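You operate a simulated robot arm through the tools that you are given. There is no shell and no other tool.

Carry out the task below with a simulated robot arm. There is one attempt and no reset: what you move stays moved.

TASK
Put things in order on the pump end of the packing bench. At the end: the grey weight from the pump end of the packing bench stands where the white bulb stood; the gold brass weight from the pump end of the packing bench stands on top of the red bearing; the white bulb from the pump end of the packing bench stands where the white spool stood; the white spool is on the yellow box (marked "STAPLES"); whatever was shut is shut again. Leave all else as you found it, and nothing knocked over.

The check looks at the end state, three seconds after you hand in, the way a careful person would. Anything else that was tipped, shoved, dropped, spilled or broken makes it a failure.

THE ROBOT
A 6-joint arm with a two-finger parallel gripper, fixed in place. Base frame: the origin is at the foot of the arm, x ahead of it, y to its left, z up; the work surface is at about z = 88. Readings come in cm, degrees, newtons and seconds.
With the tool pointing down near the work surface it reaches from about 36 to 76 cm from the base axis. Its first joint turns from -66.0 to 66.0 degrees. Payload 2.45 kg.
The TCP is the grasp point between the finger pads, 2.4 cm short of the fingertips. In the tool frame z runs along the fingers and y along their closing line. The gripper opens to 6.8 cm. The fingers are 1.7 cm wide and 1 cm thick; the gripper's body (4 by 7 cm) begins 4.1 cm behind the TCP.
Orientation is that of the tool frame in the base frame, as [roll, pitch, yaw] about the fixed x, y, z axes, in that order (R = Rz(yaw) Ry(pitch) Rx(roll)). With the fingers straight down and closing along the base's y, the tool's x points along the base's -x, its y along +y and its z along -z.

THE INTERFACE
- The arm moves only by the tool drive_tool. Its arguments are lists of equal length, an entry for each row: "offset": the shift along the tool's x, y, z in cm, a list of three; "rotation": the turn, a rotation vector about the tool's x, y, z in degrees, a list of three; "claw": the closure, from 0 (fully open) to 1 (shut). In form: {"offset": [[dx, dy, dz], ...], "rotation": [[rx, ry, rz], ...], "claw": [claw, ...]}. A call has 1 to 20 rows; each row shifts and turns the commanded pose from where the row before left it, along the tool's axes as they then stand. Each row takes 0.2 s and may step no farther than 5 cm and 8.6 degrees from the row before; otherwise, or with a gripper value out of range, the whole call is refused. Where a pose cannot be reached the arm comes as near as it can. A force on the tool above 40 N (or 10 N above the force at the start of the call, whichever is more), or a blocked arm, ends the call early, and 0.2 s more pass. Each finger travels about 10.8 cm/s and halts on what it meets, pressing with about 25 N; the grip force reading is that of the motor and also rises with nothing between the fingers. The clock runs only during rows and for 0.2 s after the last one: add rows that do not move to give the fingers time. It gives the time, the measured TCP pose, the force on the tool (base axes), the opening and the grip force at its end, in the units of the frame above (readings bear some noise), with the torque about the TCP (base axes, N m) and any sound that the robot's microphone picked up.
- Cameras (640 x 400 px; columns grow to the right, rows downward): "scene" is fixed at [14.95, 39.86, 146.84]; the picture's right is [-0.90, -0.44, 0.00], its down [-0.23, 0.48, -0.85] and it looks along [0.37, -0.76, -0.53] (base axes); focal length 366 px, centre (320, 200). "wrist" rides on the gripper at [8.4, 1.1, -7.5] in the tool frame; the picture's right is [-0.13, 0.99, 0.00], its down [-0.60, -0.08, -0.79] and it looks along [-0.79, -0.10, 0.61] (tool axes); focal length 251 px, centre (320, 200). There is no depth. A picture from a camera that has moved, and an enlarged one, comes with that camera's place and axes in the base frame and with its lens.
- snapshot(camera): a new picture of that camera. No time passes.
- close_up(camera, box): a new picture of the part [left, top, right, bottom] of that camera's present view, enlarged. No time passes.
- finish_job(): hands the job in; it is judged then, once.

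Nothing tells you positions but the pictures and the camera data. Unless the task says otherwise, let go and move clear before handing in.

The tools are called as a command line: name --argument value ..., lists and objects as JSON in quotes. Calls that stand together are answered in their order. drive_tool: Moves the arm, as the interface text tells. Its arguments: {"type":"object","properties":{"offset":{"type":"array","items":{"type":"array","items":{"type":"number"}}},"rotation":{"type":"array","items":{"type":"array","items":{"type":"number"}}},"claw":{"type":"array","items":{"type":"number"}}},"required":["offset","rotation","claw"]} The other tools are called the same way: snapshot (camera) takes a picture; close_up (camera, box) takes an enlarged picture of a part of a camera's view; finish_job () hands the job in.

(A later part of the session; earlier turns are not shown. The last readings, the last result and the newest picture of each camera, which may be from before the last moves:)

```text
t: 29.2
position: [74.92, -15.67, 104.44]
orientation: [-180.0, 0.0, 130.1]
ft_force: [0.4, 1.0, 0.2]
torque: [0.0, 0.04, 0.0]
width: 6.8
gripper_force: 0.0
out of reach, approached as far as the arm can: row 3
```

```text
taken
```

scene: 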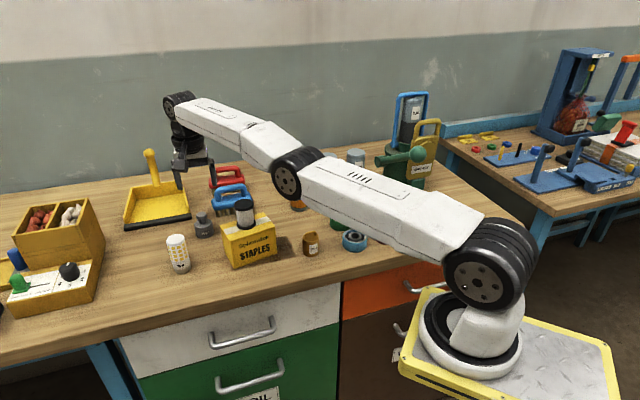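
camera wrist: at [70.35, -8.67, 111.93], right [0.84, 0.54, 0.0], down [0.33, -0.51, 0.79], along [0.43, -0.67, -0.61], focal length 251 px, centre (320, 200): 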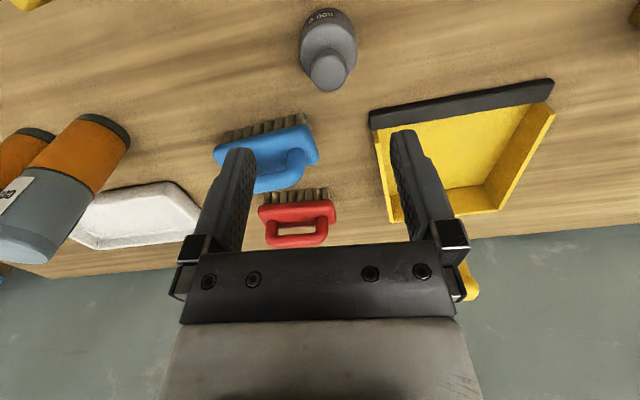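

At this height the arm hits its limit at r≈76.5, so I'll tilt the fingers outward by 8° (gaining about 2 cm) and set the yaw so the camera passes between the box and the bulb.

drive_tool --offset '[[0, 0, 0], [0, 0, 0], [0, 0, 0], [0, 0, 0]]' --rotation '[[0, 0, -5], [0, 0, -4.8], [0, -8, 0], [0, 0, 0]]' --claw '[0, 0, 0, 0]'

snapshot --camera "wrist"

close_up --camera "wrist" --box '[260, 0, 400, 110]'

snapshot --camera "scene"

```text
t: 30.2
position: [77.08, -16.19, 104.54]
orientation: [-179.9, 7.9, 140.1]
ft_force: [0.2, -0.3, 0.3]
torque: [0.02, 0.0, 0.0]
width: 6.81
gripper_force: 0.1
out of reach, approached as far as the arm can: row 3
```

```text
taken
camera wrist: at [70.48, -9.42, 110.9], right [0.73, 0.68, 0.02], down [0.33, -0.37, 0.87], along [0.59, -0.63, -0.5], focal length 251 px, centre (320, 200)
```

wrist: 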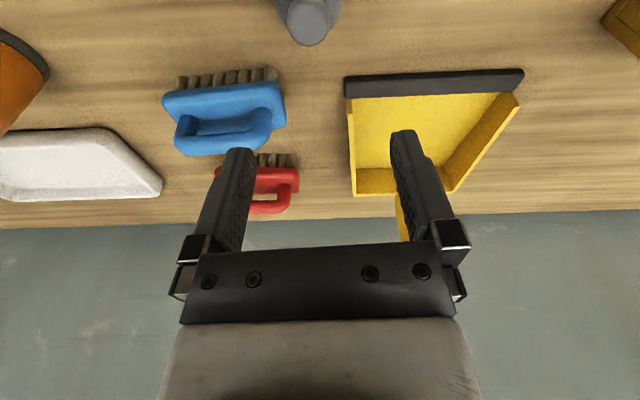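

```text
3.64 times, centred on (330, 55) of wrist
camera zoom: at [70.48, -9.42, 110.9], right [0.73, 0.68, 0.02], down [0.33, -0.37, 0.87], along [0.59, -0.63, -0.5], focal length 914 px, centre (284, 727)
```

zoom: 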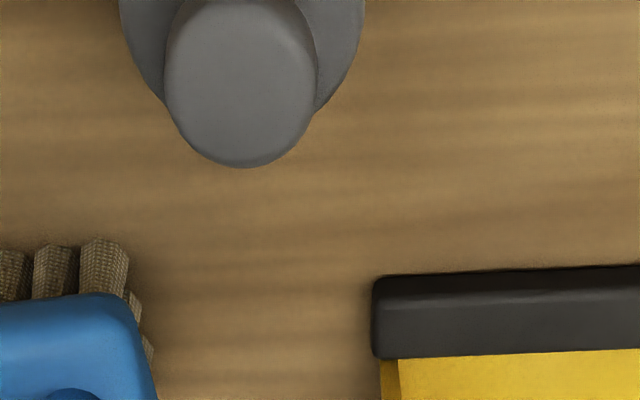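

```text
taken
```

scene: 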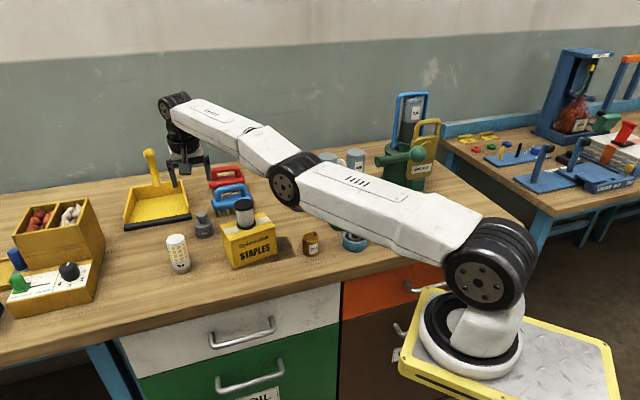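

The solver overshot near the straight-arm singularity. I'll back off toward the base to a comfortable radius and see where the commanded pose really is.

drive_tool --offset '[[2.22, -1.22, -0.31], [2.22, -1.22, -0.31], [0, 0, 0]]' --rotation '[[0, 0, 0], [0, 0, 0], [0, 0, 0]]' --claw '[0, 0, 0]'

snapshot --camera "scene"

```text
t: 31.0
position: [71.79, -15.21, 104.8]
orientation: [180.0, 8.0, 140.0]
ft_force: [-0.1, 0.3, 0.8]
torque: [-0.01, -0.02, 0.02]
width: 6.81
gripper_force: 0.1
out of reach, approached as far as the arm can: row 1
```

```text
taken
```

scene: 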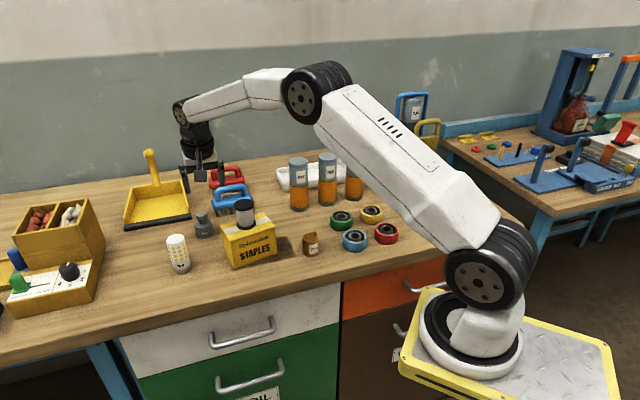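

The elbow is bent normally again. I'll approach the weight along a descending path with the 8° outward tilt, to (75.6,-15.8) at z≈98.

drive_tool --offset '[[-0.74, 0.65, 2.39], [-0.74, 0.65, 2.39], [-0.74, 0.65, 2.39], [0, 0, 0]]' --rotation '[[0, 0, 0], [0, 0, 0], [0, 0, 0], [0, 0, 0]]' --claw '[0, 0, 0, 0]'

snapshot --camera "wrist"

close_up --camera "wrist" --box '[220, 0, 420, 130]'

close_up --camera "scene" --box '[130, 130, 290, 280]'

```text
t: 32.0
position: [75.64, -15.84, 97.59]
orientation: [-179.9, 8.0, 140.2]
ft_force: [0.1, -0.6, 0.1]
torque: [-0.03, -0.01, -0.02]
width: 6.81
gripper_force: 0.1
```

```text
taken
camera wrist: at [69.12, -8.89, 103.96], right [0.73, 0.68, 0.02], down [0.32, -0.37, 0.87], along [0.6, -0.63, -0.49], focal length 251 px, centre (320, 200)
```

wrist: 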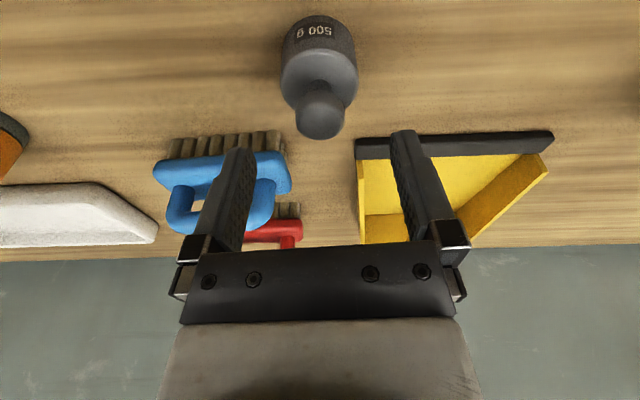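

```text
3.08 times, centred on (320, 65) of wrist
camera zoom: at [69.12, -8.89, 103.96], right [0.73, 0.68, 0.02], down [0.32, -0.37, 0.87], along [0.6, -0.63, -0.49], focal length 774 px, centre (320, 615)
```

zoom: 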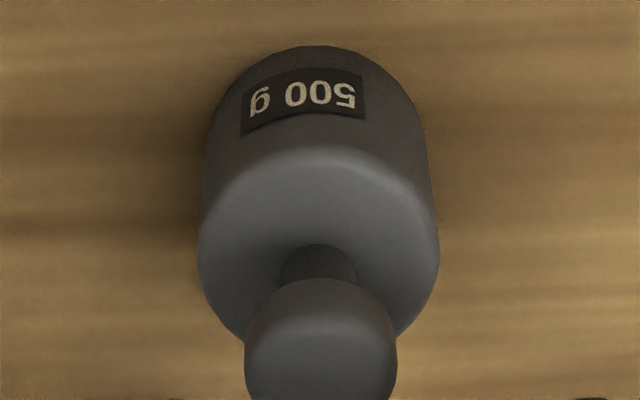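

```text
2.67 times, centred on (210, 205) of scene
camera zoom: at [14.95, 39.86, 146.84], right [-0.9, -0.44, 0.0], down [-0.23, 0.48, -0.85], along [0.37, -0.76, -0.53], focal length 977 px, centre (613, 187)
```

zoom: 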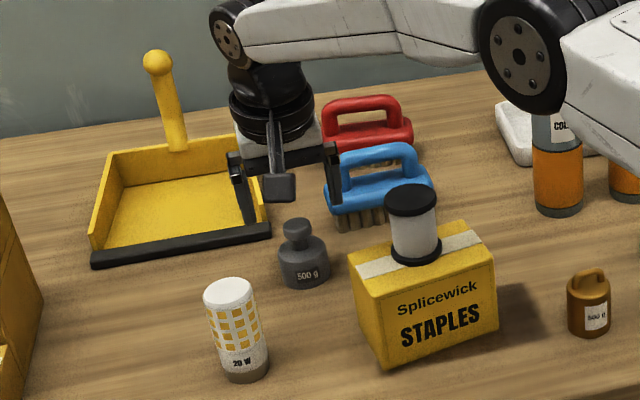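

Reachable now, and the weight lies right under the gripper at about (75.65,-15.7). I'll descend vertically to z≈91 with the fingers open and check before closing.

drive_tool --offset '[[0.32, 0, 2.23], [0.32, 0, 2.23], [0.2, 0, 1.4], [0.1, 0, 0.7], [0, 0, 0]]' --rotation '[[0, 0, 0], [0, 0, 0], [0, 0, 0], [0, 0, 0], [0, 0, 0]]' --claw '[0, 0, 0, 0, 0]'

snapshot --camera "wrist"

close_up --camera "scene" --box '[130, 150, 290, 280]'

```text
t: 33.2
position: [75.43, -15.66, 91.11]
orientation: [-179.9, 7.9, 140.1]
ft_force: [-0.3, 0.2, 1.2]
torque: [-0.01, -0.01, 0.01]
width: 6.8
gripper_force: 0.1
```

```text
taken
camera wrist: at [68.98, -8.82, 97.45], right [0.73, 0.68, 0.02], down [0.32, -0.37, 0.87], along [0.6, -0.63, -0.49], focal length 251 px, centre (320, 200)
```

wrist: 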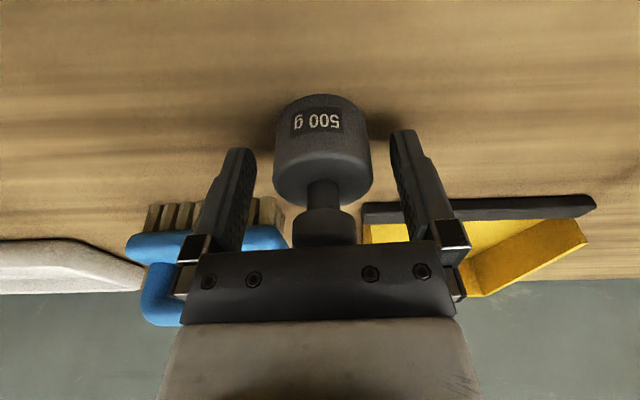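

```text
3.08 times, centred on (210, 215) of scene
camera zoom: at [14.95, 39.86, 146.84], right [-0.9, -0.44, 0.0], down [-0.23, 0.48, -0.85], along [0.37, -0.76, -0.53], focal length 1128 px, centre (658, 154)
```

zoom: 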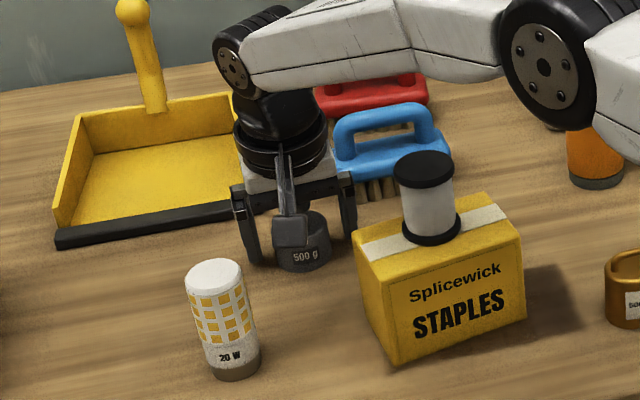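

The weight sits centred between the fingers with clear space all round. Closing now.

drive_tool --offset '[[0, 0, 0], [0, 0, 0], [0, 0, 0], [0, 0, 0]]' --rotation '[[0, 0, 0], [0, 0, 0], [0, 0, 0], [0, 0, 0]]' --claw '[0.15, 0.25, 0.4, 0.4]'

close_up --camera "wrist" --box '[180, 80, 460, 260]'

```text
t: 34.2
position: [75.57, -15.47, 91.21]
orientation: [180.0, 7.9, 140.1]
ft_force: [1.6, 1.3, 0.3]
torque: [0.09, -0.13, 0.0]
width: 4.48
gripper_force: 24.9
```

```text
2.22 times, centred on (320, 170) of wrist
camera zoom: at [68.99, -8.8, 97.47], right [0.73, 0.68, 0.02], down [0.32, -0.37, 0.87], along [0.6, -0.63, -0.49], focal length 559 px, centre (320, 267)
```

zoom: 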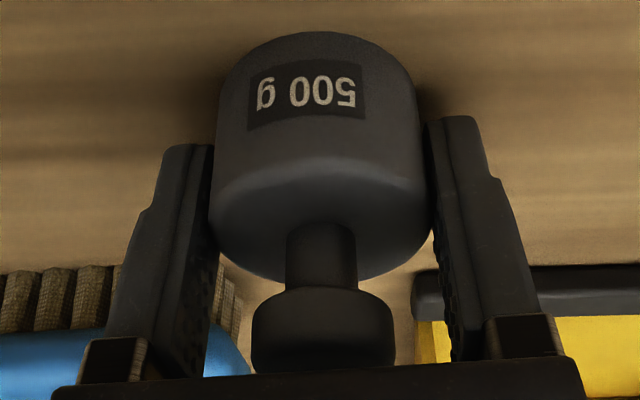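

Grip is solid at 4.5 cm. I'll lift vertically, check, then carry it inward and up.

drive_tool --offset '[[-0.139, 0, -0.99], [-0.417, 0, -2.97], [-0.417, 0, -2.97], [0, 0, 0]]' --rotation '[[0, 0, 0], [0, 0, 0], [0, 0, 0], [0, 0, 0]]' --claw '[0.4, 0.4, 0.4, 0.4]'

snapshot --camera "wrist"

close_up --camera "scene" --box '[130, 150, 290, 280]'

```text
t: 35.2
position: [75.74, -15.57, 98.22]
orientation: [-179.9, 8.0, 140.1]
ft_force: [-0.3, 0.3, -4.2]
torque: [0.03, 0.01, -0.01]
width: 4.49
gripper_force: 25.8
```

```text
taken
camera wrist: at [69.16, -8.85, 104.49], right [0.73, 0.68, 0.02], down [0.33, -0.37, 0.87], along [0.6, -0.63, -0.5], focal length 251 px, centre (320, 200)
```

wrist: 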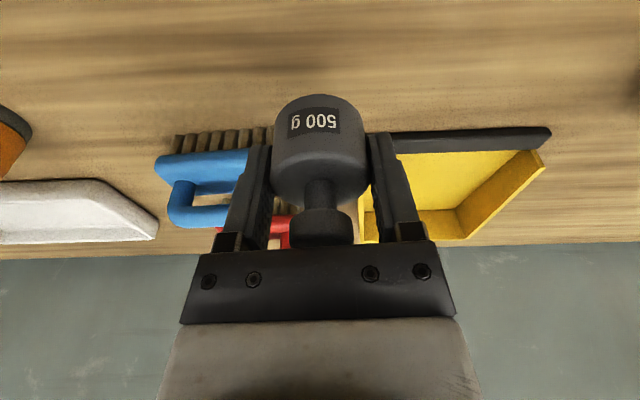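

```text
3.08 times, centred on (210, 215) of scene
camera zoom: at [14.96, 39.85, 146.84], right [-0.9, -0.44, 0.0], down [-0.23, 0.48, -0.84], along [0.37, -0.76, -0.53], focal length 1128 px, centre (658, 154)
```

zoom: 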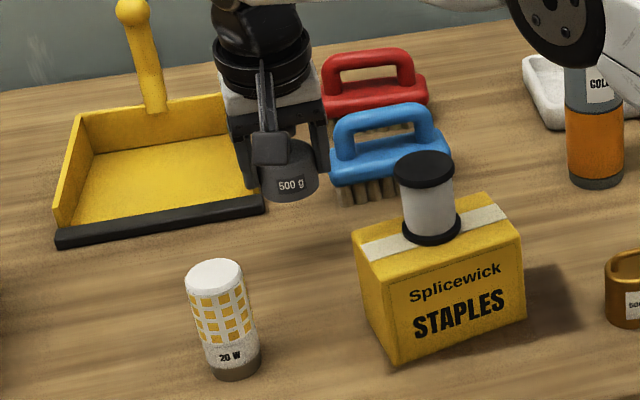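

The weight is lifted upright (about 4–5 N load). I'll carry it inward and up, then across to above the bulb's old place, and rotate the yaw back.

drive_tool --offset '[[0.53, -2.237, -2.767], [0.53, -2.237, -2.767], [0.53, -2.237, -2.767], [0.827, -3.708, -0.116], [0.827, -3.708, -0.116], [0.827, -3.708, -0.116], [0.827, -3.708, -0.116], [0, 0, 0], [0, 0, 0], [0, 0, 0], [0, 0, 0], [0, 0, 0], [0, 0, 0]]' --rotation '[[0, 0, 0], [0, 0, 0], [0, 0, 0], [0, 0, 0], [0, 0, 0], [0, 0, 0], [0, 0, 0], [-1.11, 0, -7.92], [-1.11, 0, -7.92], [-1.11, 0, -7.92], [-1.11, 0, -7.92], [-1.11, 0, -7.92], [0, 0, 0]]' --claw '[0.4, 0.4, 0.4, 0.4, 0.4, 0.4, 0.4, 0.4, 0.4, 0.4, 0.4, 0.4, 0.4]'

snapshot --camera "wrist"

snapshot --camera "scene"

```text
t: 38.0
position: [57.18, -28.39, 106.25]
orientation: [-180.0, 7.9, -179.8]
ft_force: [-0.6, 0.3, -5.7]
torque: [-0.03, -0.01, -0.01]
width: 4.47
gripper_force: 25.0
```

```text
taken
camera wrist: at [47.76, -27.28, 112.45], right [0.13, 0.99, 0.02], down [0.49, -0.08, 0.87], along [0.86, -0.1, -0.5], focal length 251 px, centre (320, 200)
```

wrist: 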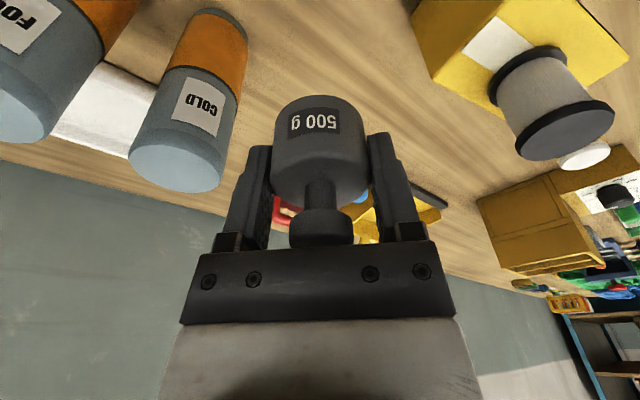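

```text
taken
```

scene: 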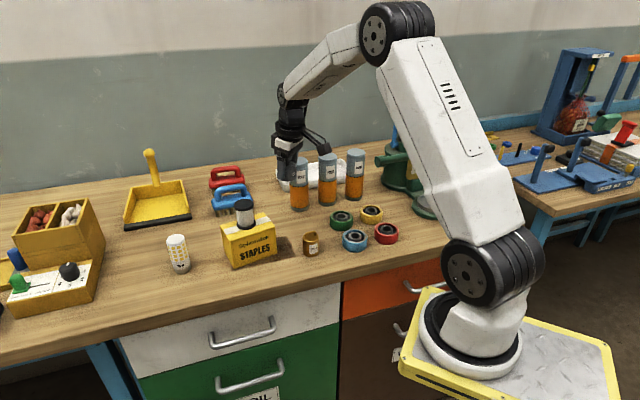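

Positioned above the bulb's old place with a small correction needed of about 0.1 cm. Descending vertically.

drive_tool --offset '[[0.572, 0.12, 3.35], [0.473, 0, 3.366], [0.473, 0, 3.366], [0.473, 0, 3.366], [0.111, 0, 0.79], [0, 0, 0]]' --rotation '[[0, 0, 0], [0, 0, 0], [0, 0, 0], [0, 0, 0], [0, 0, 0], [0, 0, 0]]' --claw '[0.4, 0.4, 0.4, 0.4, 0.4, 0.4]'

snapshot --camera "wrist"

close_up --camera "scene" --box '[220, 130, 360, 260]'

```text
t: 39.4
position: [56.96, -28.15, 91.62]
orientation: [180.0, 7.9, -179.8]
ft_force: [0.7, 0.2, -5.3]
torque: [0.01, -0.01, 0.01]
width: 4.49
gripper_force: 25.5
```

```text
taken
camera wrist: at [47.53, -27.11, 97.96], right [0.13, 0.99, 0.02], down [0.49, -0.08, 0.87], along [0.86, -0.1, -0.5], focal length 251 px, centre (320, 200)
```

wrist: 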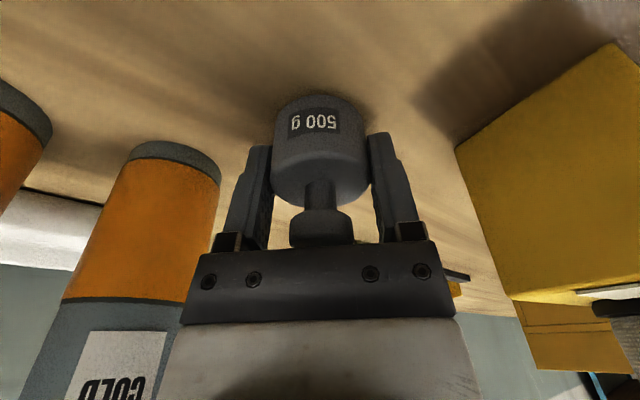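

```text
3.08 times, centred on (290, 195) of scene
camera zoom: at [14.96, 39.85, 146.84], right [-0.9, -0.44, 0.0], down [-0.23, 0.48, -0.84], along [0.37, -0.76, -0.53], focal length 1128 px, centre (412, 215)
```

zoom: 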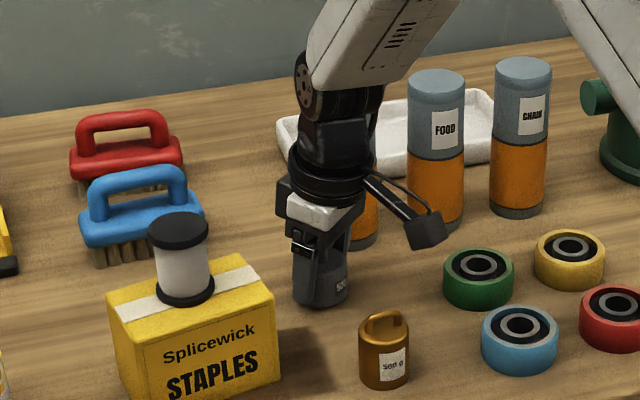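

Weight centre is at about (57.1,-28.2), matching the bulb's old footprint. Lowering the last few millimetres.

drive_tool --offset '[[-0.06, 0, 0.15], [0.014, 0, 0.1], [0, 0, 0]]' --rotation '[[0, 0, 0], [0, 0, 0], [0, 0, 0]]' --claw '[0.4, 0.4, 0.4]'

drive_tool --offset '[[0.014, 0, 0.1], [0, 0, 0], [0, 0, 0]]' --rotation '[[0, 0, 0], [0, 0, 0], [0, 0, 0]]' --claw '[0.4, 0.4, 0.4]'

```text
t: 40.2
position: [57.08, -28.22, 91.45]
orientation: [180.0, 7.9, -179.9]
ft_force: [0.3, 0.2, -4.8]
torque: [0.0, -0.02, -0.01]
width: 4.48
gripper_force: 25.0
```

```text
t: 41.0
position: [57.1, -28.28, 91.36]
orientation: [-179.9, 8.0, 180.0]
ft_force: [-0.2, 0.2, -4.8]
torque: [-0.01, 0.02, 0.02]
width: 4.5
gripper_force: 24.5
```

Still hanging (−4.8 N), so no contact yet; continuing in 0.1 cm steps.

drive_tool --offset '[[0.014, 0, 0.1], [0, 0, 0], [0, 0, 0]]' --rotation '[[0, 0, 0], [0, 0, 0], [0, 0, 0]]' --claw '[0.4, 0.4, 0.4]'

drive_tool --offset '[[0.014, 0, 0.06], [0, 0, 0], [0, 0, 0]]' --rotation '[[0, 0, 0], [0, 0, 0], [0, 0, 0]]' --claw '[0.4, 0.4, 0.4]'

```text
t: 41.8
position: [57.18, -28.23, 91.33]
orientation: [180.0, 7.9, -180.0]
ft_force: [0.9, -0.4, -4.9]
torque: [0.02, 0.04, -0.02]
width: 4.49
gripper_force: 24.5
```

```text
t: 42.6
position: [57.11, -28.14, 91.25]
orientation: [-180.0, 7.9, -179.9]
ft_force: [0.2, 0.5, -5.0]
torque: [0.03, 0.03, -0.01]
width: 4.49
gripper_force: 24.8
```

drive_tool --offset '[[0.014, 0, 0.08], [0, 0, 0], [0, 0, 0]]' --rotation '[[0, 0, 0], [0, 0, 0], [0, 0, 0]]' --claw '[0.4, 0.4, 0.4]'

close_up --camera "scene" --box '[270, 190, 330, 240]'

```text
t: 43.4
position: [57.19, -28.19, 91.09]
orientation: [180.0, 7.8, -179.9]
ft_force: [-0.7, 0.2, -5.2]
torque: [0.04, -0.02, 0.02]
width: 4.52
gripper_force: 24.6
```

```text
8.00 times, centred on (300, 215) of scene
camera zoom: at [14.96, 39.85, 146.84], right [-0.9, -0.44, 0.0], down [-0.23, 0.48, -0.84], along [0.37, -0.76, -0.53], focal length 2932 px, centre (480, 80)
```

zoom: 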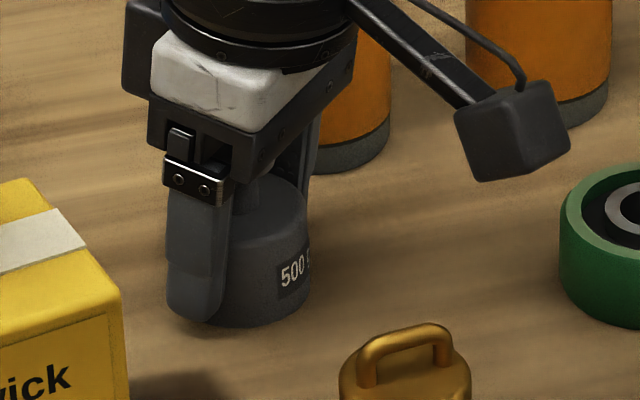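

Still no contact, only tenths of a millimetre remain. Continuing carefully.

drive_tool --offset '[[0.01, 0, 0.07], [0, 0, 0], [0, 0, 0]]' --rotation '[[0, 0, 0], [0, 0, 0], [0, 0, 0]]' --claw '[0.4, 0.4, 0.4]'

drive_tool --offset '[[0.01, 0, 0.07], [0, 0, 0], [0, 0, 0]]' --rotation '[[0, 0, 0], [0, 0, 0], [0, 0, 0]]' --claw '[0.4, 0.4, 0.4]'

```text
t: 44.2
position: [57.13, -28.31, 91.22]
orientation: [180.0, 7.9, -180.0]
ft_force: [-2.1, -1.3, 2.6]
torque: [0.14, -0.01, 0.05]
width: 4.51
gripper_force: 24.8
```

```text
t: 45.0
position: [57.11, -28.16, 91.19]
orientation: [-179.8, 8.0, -179.8]
ft_force: [-6.8, -1.2, 13.4]
torque: [0.28, 0.16, 0.05]
width: 4.48
gripper_force: 24.7
```

Contact confirmed. Relieving, opening and retracting.

drive_tool --offset '[[-0.01, 0, -0.08], [0, 0, 0], [0, 0, 0], [0, 0, 0], [0, 0, 0], [0, 0, 0], [-0.28, 0, -1.98], [-0.42, 0, -2.97], [-0.56, 0, -3.96], [-0.56, 0, -3.96], [0, 0, 0]]' --rotation '[[0, 0, 0], [0, 0, 0], [0, 0, 0], [0, 0, 0], [0, 0, 0], [0, 0, 0], [0, 0, 0], [0, 0, 0], [0, 0, 0], [0, 0, 0], [0, 0, 0]]' --claw '[0.4, 0.3, 0.2, 0.1, 0, 0, 0, 0, 0, 0, 0]'

snapshot --camera "wrist"

close_up --camera "scene" --box '[220, 130, 360, 260]'

```text
t: 47.4
position: [57.31, -28.05, 104.11]
orientation: [180.0, 7.9, -179.9]
ft_force: [0.3, -0.1, -0.4]
torque: [-0.03, 0.02, 0.0]
width: 6.8
gripper_force: 0.0
```

```text
taken
camera wrist: at [47.88, -26.98, 110.38], right [0.13, 0.99, 0.02], down [0.49, -0.08, 0.87], along [0.86, -0.1, -0.5], focal length 251 px, centre (320, 200)
```

wrist: 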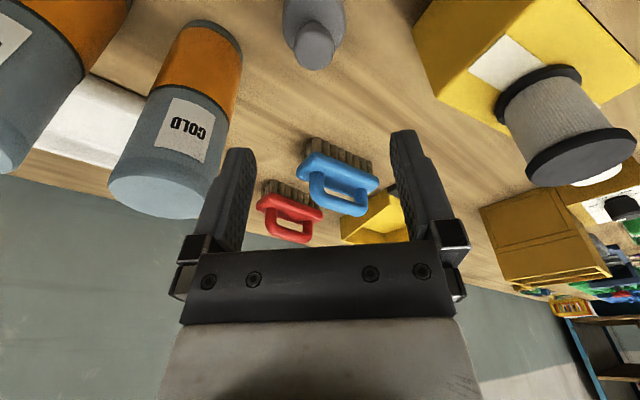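

```text
3.08 times, centred on (290, 195) of scene
camera zoom: at [14.95, 39.86, 146.84], right [-0.9, -0.44, 0.0], down [-0.23, 0.48, -0.85], along [0.37, -0.76, -0.53], focal length 1128 px, centre (412, 215)
```

zoom: 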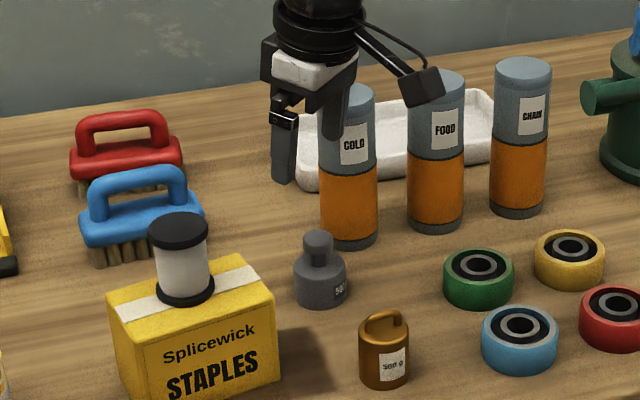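

The grey weight stands upright where the bulb was. Next I straighten the tool and move above the brass weight near (47.4,-21.2).

drive_tool --offset '[[0, 0, 0], [3.3, 2.3, 0], [3.3, 2.3, 0], [3.3, 2.3, 0], [0, 0, 0]]' --rotation '[[0, 7.95, 0], [0, 0, 0], [0, 0, 0], [0, 0, 0], [0, 0, 0]]' --claw '[0, 0, 0, 0, 0]'

snapshot --camera "wrist"

close_up --camera "wrist" --box '[240, 0, 400, 130]'

close_up --camera "scene" --box '[290, 190, 420, 270]'

```text
t: 48.6
position: [47.4, -21.19, 104.05]
orientation: [-180.0, 0.0, -179.9]
ft_force: [-1.1, 0.3, -0.5]
torque: [0.02, 0.0, -0.04]
width: 6.78
gripper_force: 0.0
```

```text
taken
camera wrist: at [38.91, -20.2, 111.62], right [0.13, 0.99, 0.0], down [0.6, -0.08, 0.79], along [0.79, -0.1, -0.61], focal length 251 px, centre (320, 200)
```

wrist: 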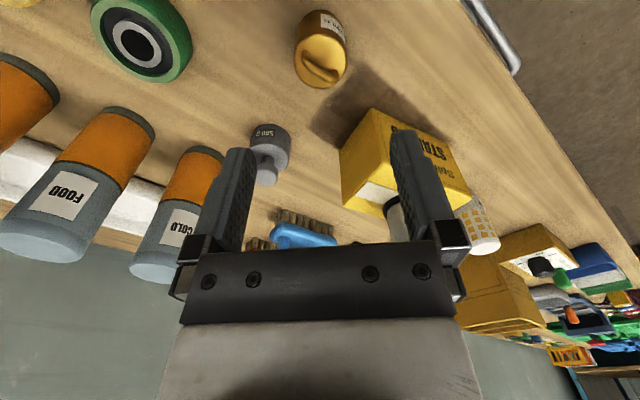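

```text
3.08 times, centred on (320, 65) of wrist
camera zoom: at [38.91, -20.2, 111.62], right [0.13, 0.99, 0.0], down [0.6, -0.08, 0.79], along [0.79, -0.1, -0.61], focal length 774 px, centre (320, 615)
```

zoom: 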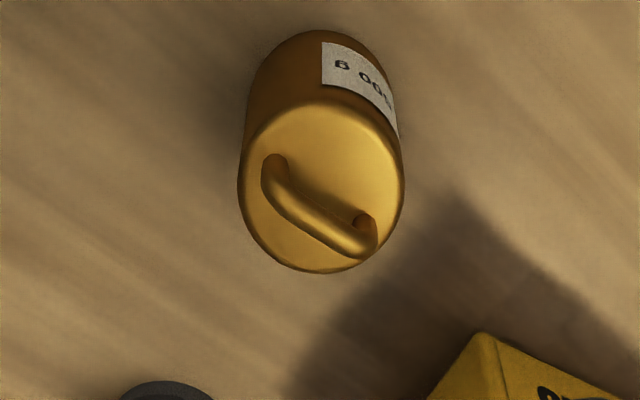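

```text
4.92 times, centred on (355, 230) of scene
camera zoom: at [14.95, 39.86, 146.84], right [-0.9, -0.44, 0.0], down [-0.23, 0.48, -0.85], along [0.37, -0.76, -0.53], focal length 1804 px, centre (148, 52)
```

zoom: 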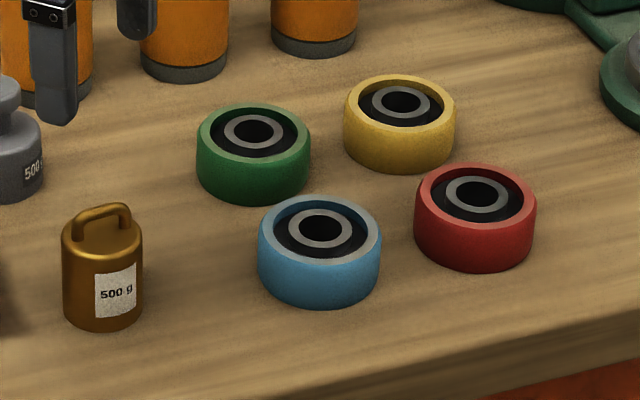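

The brass weight is at about (47.0,-21.2), 3.9 cm across with its handle top at z≈94.2. The red bearing's inner part looks slightly recessed, so centring will matter. Descending over the brass weight now.

drive_tool --offset '[[0.35, 0.08, 3], [0, 0, 3.5], [0, 0, 3], [0, 0, 2.2], [0, 0, 1], [0, 0, 0]]' --rotation '[[0, 0, 0], [0, 0, 0], [0, 0, 0], [0, 0, 0], [0, 0, 0], [0, 0, 0]]' --claw '[0, 0, 0, 0, 0, 0]'

snapshot --camera "wrist"

close_up --camera "scene" --box '[260, 180, 380, 270]'

```text
t: 50.0
position: [46.76, -21.12, 91.47]
orientation: [179.9, -0.1, -180.0]
ft_force: [-0.6, -0.1, -0.3]
torque: [0.02, 0.0, -0.01]
width: 6.81
gripper_force: 0.0
```

```text
taken
camera wrist: at [38.36, -20.16, 98.97], right [0.13, 0.99, 0.0], down [0.6, -0.08, 0.79], along [0.79, -0.1, -0.61], focal length 251 px, centre (320, 200)
```

wrist: 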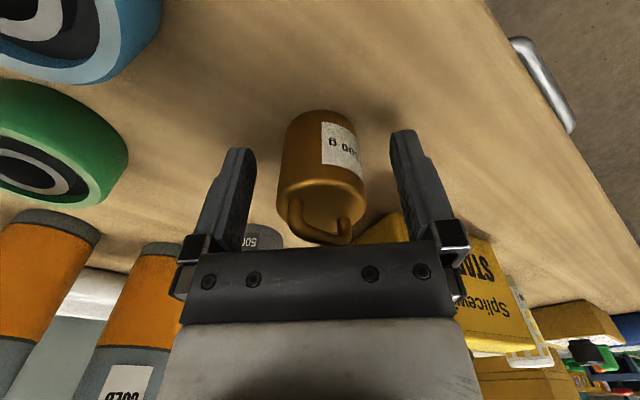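

```text
4.44 times, centred on (320, 225) of scene
camera zoom: at [14.95, 39.85, 146.84], right [-0.9, -0.44, 0.0], down [-0.23, 0.48, -0.85], along [0.37, -0.76, -0.53], focal length 1629 px, centre (320, 89)
```

zoom: 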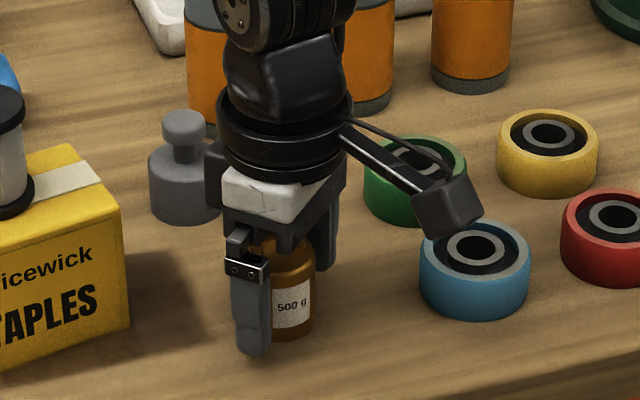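

Fingers straddle the brass weight. I'll zoom in to check its fore-aft offset before closing.

close_up --camera "wrist" --box '[230, 90, 410, 250]'

```text
2.50 times, centred on (320, 170) of wrist
camera zoom: at [38.36, -20.16, 98.97], right [0.13, 0.99, 0.0], down [0.6, -0.08, 0.79], along [0.79, -0.1, -0.61], focal length 629 px, centre (320, 275)
```

zoom: 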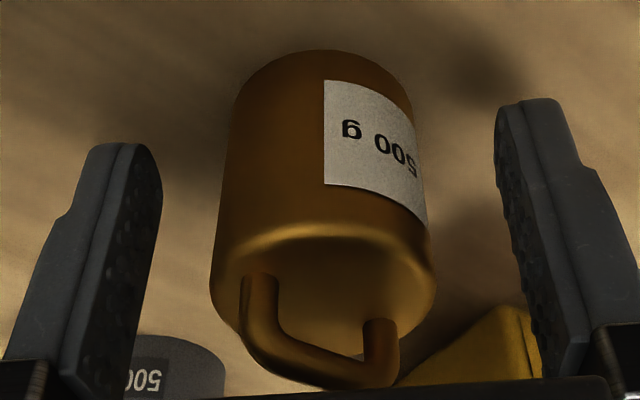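

The weight sits about 0.25 cm forward of the grasp point; I'll shift to centre and close.

drive_tool --offset '[[-0.25, 0, 0.1], [0, 0, 0], [0, 0, 0], [0, 0, 0], [0, 0, 0]]' --rotation '[[0, 0, 0], [0, 0, 0], [0, 0, 0], [0, 0, 0], [0, 0, 0]]' --claw '[0.1, 0.25, 0.4, 0.52, 0.52]'

close_up --camera "wrist" --box '[230, 90, 410, 250]'

```text
t: 51.2
position: [47.05, -21.23, 91.44]
orientation: [-179.8, -0.1, -179.8]
ft_force: [1.2, 0.2, 0.2]
torque: [0.02, -0.01, -0.01]
width: 3.99
gripper_force: 24.8
```

```text
2.50 times, centred on (320, 170) of wrist
camera zoom: at [38.61, -20.19, 98.91], right [0.13, 0.99, 0.0], down [0.6, -0.08, 0.79], along [0.79, -0.1, -0.61], focal length 629 px, centre (320, 275)
```

zoom: 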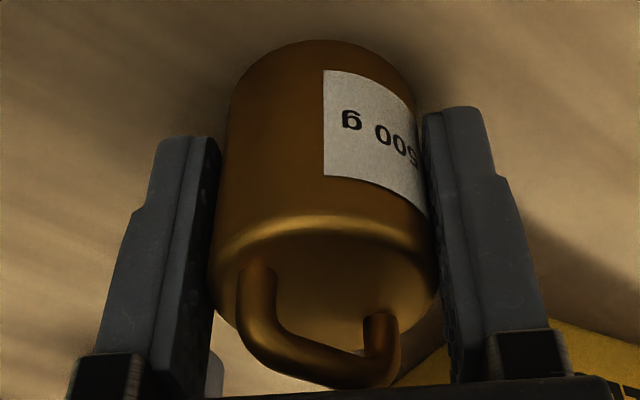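

Brass weight gripped (4.0 cm). I'll lift it and move to a spot beside the red bearing to measure the bearing with the wrist camera.

drive_tool --offset '[[0, 0, -1], [0, 0, -3], [0, 0, -4], [0, 0, -4], [3.6, -1.45, 0], [3.6, -1.45, 0], [3.6, -1.45, 0], [3.6, -1.45, 0], [0, 0, 0]]' --rotation '[[0, 0, 0], [0, 0, 0], [0, 0, 0], [0, 0, 0], [0, 0, 0], [0, 0, 0], [0, 0, 0], [0, 0, 0], [0, 0, 0]]' --claw '[0.52, 0.52, 0.52, 0.52, 0.52, 0.52, 0.52, 0.52, 0.52]'

snapshot --camera "wrist"

snapshot --camera "scene"

```text
t: 53.2
position: [32.68, -27.04, 103.29]
orientation: [-179.9, 0.0, -179.9]
ft_force: [0.6, -1.2, -4.2]
torque: [0.04, -0.03, -0.02]
width: 3.99
gripper_force: 25.5
```

```text
taken
camera wrist: at [24.19, -26.02, 110.83], right [0.13, 0.99, 0.0], down [0.6, -0.08, 0.79], along [0.79, -0.1, -0.61], focal length 251 px, centre (320, 200)
```

wrist: 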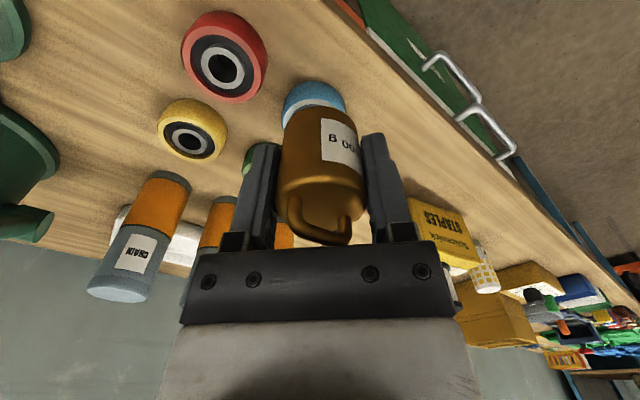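

```text
taken
```

scene: 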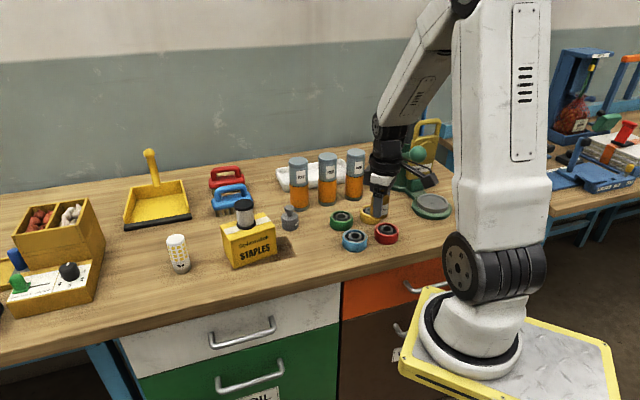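

The red bearing is in clear view. Zooming to measure its centre and recess.

close_up --camera "wrist" --box '[170, 0, 280, 110]'

close_up --camera "scene" --box '[320, 170, 460, 260]'

```text
3.64 times, centred on (225, 55) of wrist
camera zoom: at [24.19, -26.02, 110.83], right [0.13, 0.99, 0.0], down [0.6, -0.08, 0.79], along [0.79, -0.1, -0.61], focal length 914 px, centre (666, 727)
```

zoom: 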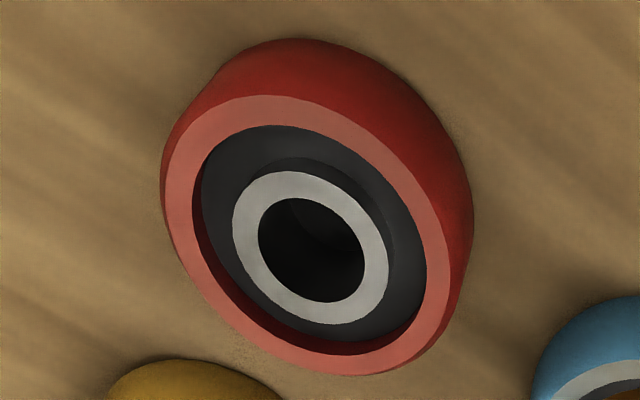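

```text
4.44 times, centred on (390, 215) of scene
camera zoom: at [14.95, 39.85, 146.84], right [-0.9, -0.44, 0.0], down [-0.23, 0.48, -0.84], along [0.37, -0.76, -0.53], focal length 1629 px, centre (9, 133)
```

zoom: 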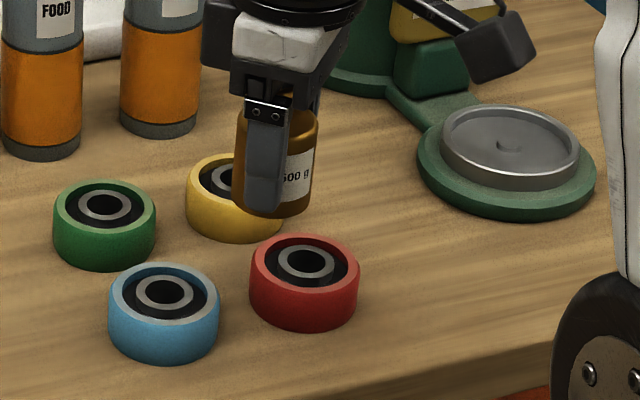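

The bearing's inner ring is about flush with the rim, centred near (32.4,-34.7). I'll move over it to z≈97 and check alignment from close up.

drive_tool --offset '[[0.14, -2.53, 0], [0.14, -2.53, 0], [0.14, -2.53, 0], [0, 0, 3], [0, 0, 3], [0, 0, 0]]' --rotation '[[0, 0, 0], [0, 0, 0], [0, 0, 0], [0, 0, 0], [0, 0, 0], [0, 0, 0]]' --claw '[0.52, 0.52, 0.52, 0.52, 0.52, 0.52]'

snapshot --camera "wrist"

close_up --camera "wrist" --box '[230, 30, 410, 210]'

close_up --camera "scene" --box '[330, 180, 430, 255]'

```text
t: 54.6
position: [32.51, -34.72, 97.31]
orientation: [180.0, -0.1, -179.9]
ft_force: [-0.7, -0.1, -5.5]
torque: [-0.01, 0.03, 0.01]
width: 3.96
gripper_force: 24.2
```

```text
taken
camera wrist: at [23.94, -33.66, 104.81], right [0.13, 0.99, 0.0], down [0.6, -0.08, 0.79], along [0.79, -0.1, -0.61], focal length 251 px, centre (320, 200)
```

wrist: 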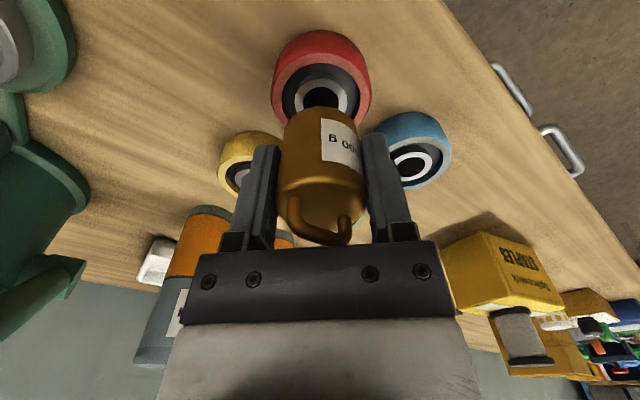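

```text
2.22 times, centred on (320, 120) of wrist
camera zoom: at [23.94, -33.66, 104.81], right [0.13, 0.99, 0.0], down [0.6, -0.08, 0.79], along [0.79, -0.1, -0.61], focal length 559 px, centre (320, 378)
```

zoom: 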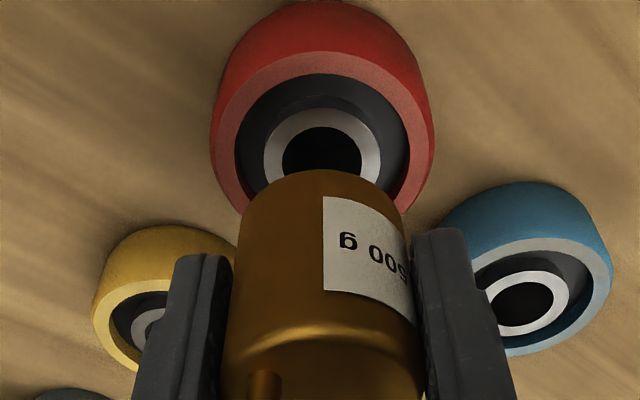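

```text
5.33 times, centred on (380, 218) of scene
camera zoom: at [14.96, 39.85, 146.84], right [-0.9, -0.44, 0.0], down [-0.23, 0.48, -0.84], along [0.37, -0.76, -0.53], focal length 1954 px, centre (0, 107)
```

zoom: 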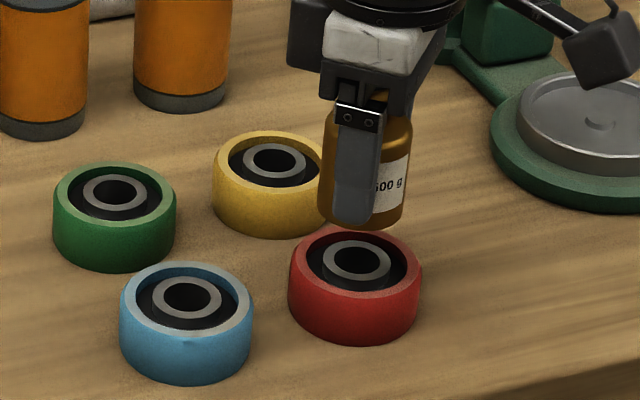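

The weight and bearing line up to within about 0.1 cm. I'll lower to just above the bearing and inspect again.

drive_tool --offset '[[0, 0, 1.2], [0, 0, 1.0], [0, 0, 0.5], [0, 0, 0]]' --rotation '[[0, 0, 0], [0, 0, 0], [0, 0, 0], [0, 0, 0]]' --claw '[0.52, 0.52, 0.52, 0.52]'

close_up --camera "wrist" --box '[230, 40, 410, 220]'

close_up --camera "scene" --box '[345, 185, 425, 250]'

```text
t: 55.6
position: [32.29, -34.56, 94.63]
orientation: [180.0, -0.1, -179.9]
ft_force: [-0.5, -0.7, -5.0]
torque: [-0.01, 0.01, -0.03]
width: 3.94
gripper_force: 24.9
```

```text
2.22 times, centred on (320, 130) of wrist
camera zoom: at [23.83, -33.58, 102.18], right [0.13, 0.99, 0.0], down [0.6, -0.08, 0.79], along [0.79, -0.1, -0.61], focal length 559 px, centre (320, 356)
```

zoom: 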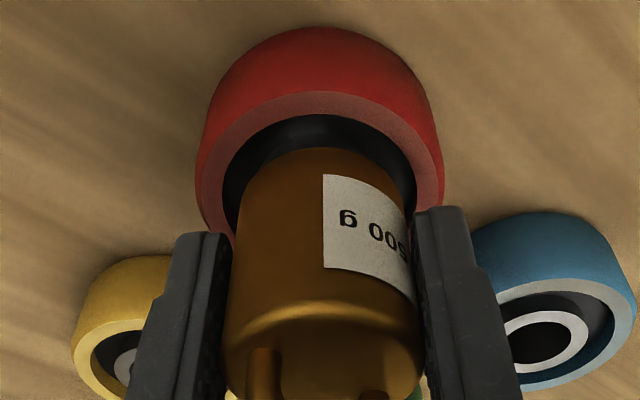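

```text
6.15 times, centred on (385, 218) of scene
camera zoom: at [14.96, 39.85, 146.84], right [-0.9, -0.44, 0.0], down [-0.23, 0.48, -0.84], along [0.37, -0.76, -0.53], focal length 2255 px, centre (-80, 92)
```

zoom: 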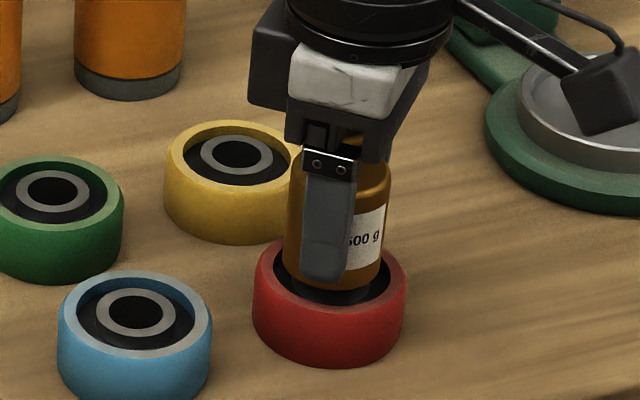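

Alignment is good; the weight needs only about +0.1 cm in x. Then I lower in small steps until contact.

drive_tool --offset '[[-0.1, 0, 0.2], [0, 0, 0.15], [0, 0, 0]]' --rotation '[[0, 0, 0], [0, 0, 0], [0, 0, 0]]' --claw '[0.52, 0.52, 0.52]'

drive_tool --offset '[[0, 0, 0.1], [0, 0, 0], [0, 0, 0]]' --rotation '[[0, 0, 0], [0, 0, 0], [0, 0, 0]]' --claw '[0.52, 0.52, 0.52]'

```text
t: 56.4
position: [32.43, -34.63, 94.29]
orientation: [-179.9, -0.1, -179.9]
ft_force: [0.5, 0.4, -5.2]
torque: [0.03, 0.02, -0.03]
width: 3.98
gripper_force: 24.7
```

```text
t: 57.2
position: [32.4, -34.59, 94.17]
orientation: [-180.0, -0.1, -179.9]
ft_force: [0.5, 0.1, -4.8]
torque: [-0.02, 0.01, -0.01]
width: 3.98
gripper_force: 25.5
```

drive_tool --offset '[[0, 0, 0.1], [0, 0, 0], [0, 0, 0]]' --rotation '[[0, 0, 0], [0, 0, 0], [0, 0, 0]]' --claw '[0.52, 0.52, 0.52]'

drive_tool --offset '[[0, 0, 0.1], [0, 0, 0], [0, 0, 0]]' --rotation '[[0, 0, 0], [0, 0, 0], [0, 0, 0]]' --claw '[0.52, 0.52, 0.52]'

close_up --camera "scene" --box '[345, 185, 425, 250]'

```text
t: 58.0
position: [32.38, -34.69, 94.15]
orientation: [180.0, 0.0, -179.9]
ft_force: [-1.1, 3.4, 5.3]
torque: [0.15, 0.05, 0.02]
width: 3.99
gripper_force: 25.2
```

```text
t: 58.8
position: [32.47, -34.64, 94.07]
orientation: [-179.9, 0.1, 180.0]
ft_force: [-1.1, 6.8, 21.6]
torque: [0.32, -0.05, -0.06]
width: 3.97
gripper_force: 24.6
```

```text
6.15 times, centred on (385, 218) of scene
camera zoom: at [14.92, 39.9, 146.83], right [-0.9, -0.44, 0.0], down [-0.23, 0.48, -0.85], along [0.37, -0.76, -0.53], focal length 2255 px, centre (-80, 92)
```

zoom: 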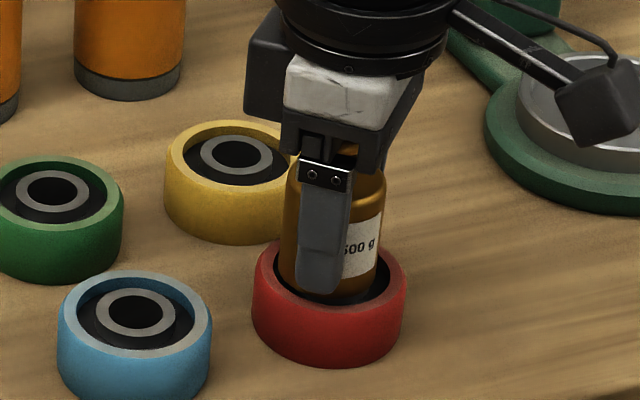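

Contact reached with the weight sitting inside the bearing's rim on the inner ring. I'll relieve the pressure and check the wrist view before releasing.

drive_tool --offset '[[0, 0, -0.12], [0, 0, 0]]' --rotation '[[0, 0, 0], [0, 0, 0]]' --claw '[0.52, 0.52]'

close_up --camera "wrist" --box '[230, 40, 410, 220]'

```text
t: 59.4
position: [32.24, -34.51, 93.97]
orientation: [179.9, -0.2, -179.9]
ft_force: [0.3, -0.1, -3.0]
torque: [-0.06, -0.06, -0.03]
width: 3.98
gripper_force: 25.0
```

```text
2.22 times, centred on (320, 130) of wrist
camera zoom: at [23.9, -33.55, 101.67], right [0.13, 0.99, 0.0], down [0.61, -0.08, 0.79], along [0.79, -0.1, -0.61], focal length 559 px, centre (320, 356)
```

zoom: 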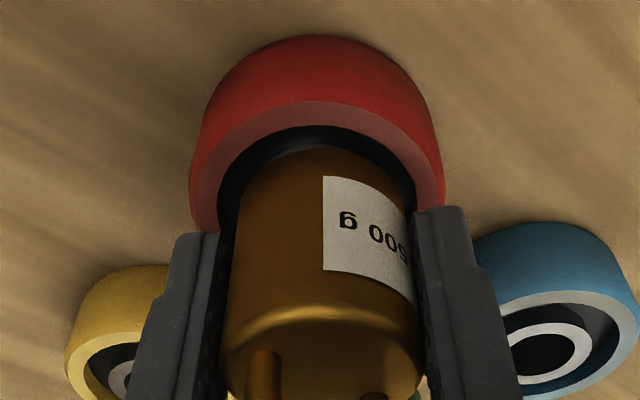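

Well centred. I'll lower a hair, then open slowly and rise.

drive_tool --offset '[[0, 0, 0.05], [0, 0, 0], [0, 0, 0], [0, 0, 0], [0, 0, 0], [0, 0, 0], [0, 0, 0], [0, 0, -2], [0, 0, -3], [0, 0, -4], [0, 0, 0]]' --rotation '[[0, 0, 0], [0, 0, 0], [0, 0, 0], [0, 0, 0], [0, 0, 0], [0, 0, 0], [0, 0, 0], [0, 0, 0], [0, 0, 0], [0, 0, 0], [0, 0, 0]]' --claw '[0.52, 0.45, 0.38, 0.25, 0.1, 0, 0, 0, 0, 0, 0]'

snapshot --camera "wrist"

close_up --camera "scene" --box '[320, 165, 440, 255]'

```text
t: 61.8
position: [32.39, -34.65, 102.87]
orientation: [179.9, -0.1, -180.0]
ft_force: [-0.1, 0.4, -0.8]
torque: [0.02, 0.03, 0.01]
width: 6.78
gripper_force: 0.2
```

```text
taken
camera wrist: at [23.94, -33.69, 110.45], right [0.13, 0.99, 0.0], down [0.6, -0.08, 0.79], along [0.79, -0.1, -0.61], focal length 251 px, centre (320, 200)
```

wrist: 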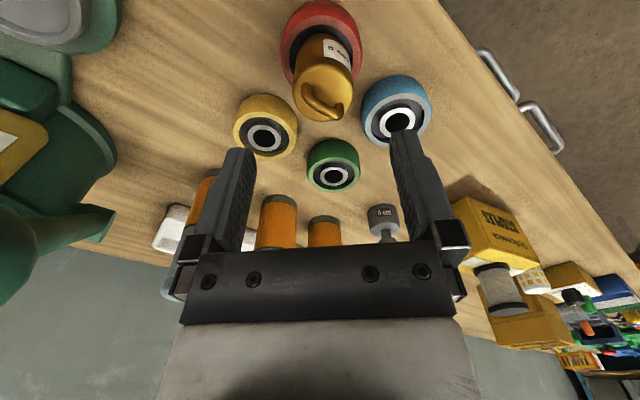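

```text
4.44 times, centred on (380, 210) of scene
camera zoom: at [14.95, 39.86, 146.84], right [-0.9, -0.44, 0.0], down [-0.23, 0.48, -0.85], along [0.37, -0.76, -0.53], focal length 1629 px, centre (53, 156)
```

zoom: 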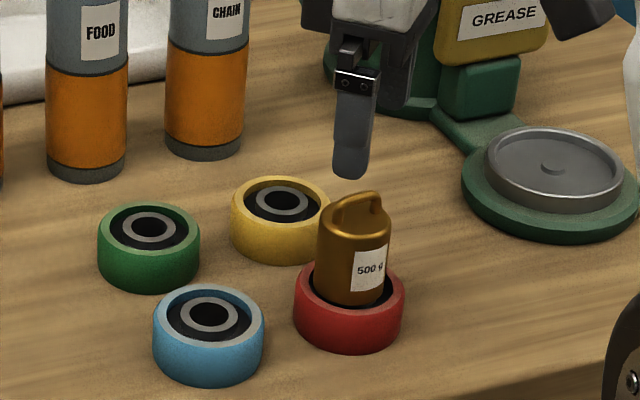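

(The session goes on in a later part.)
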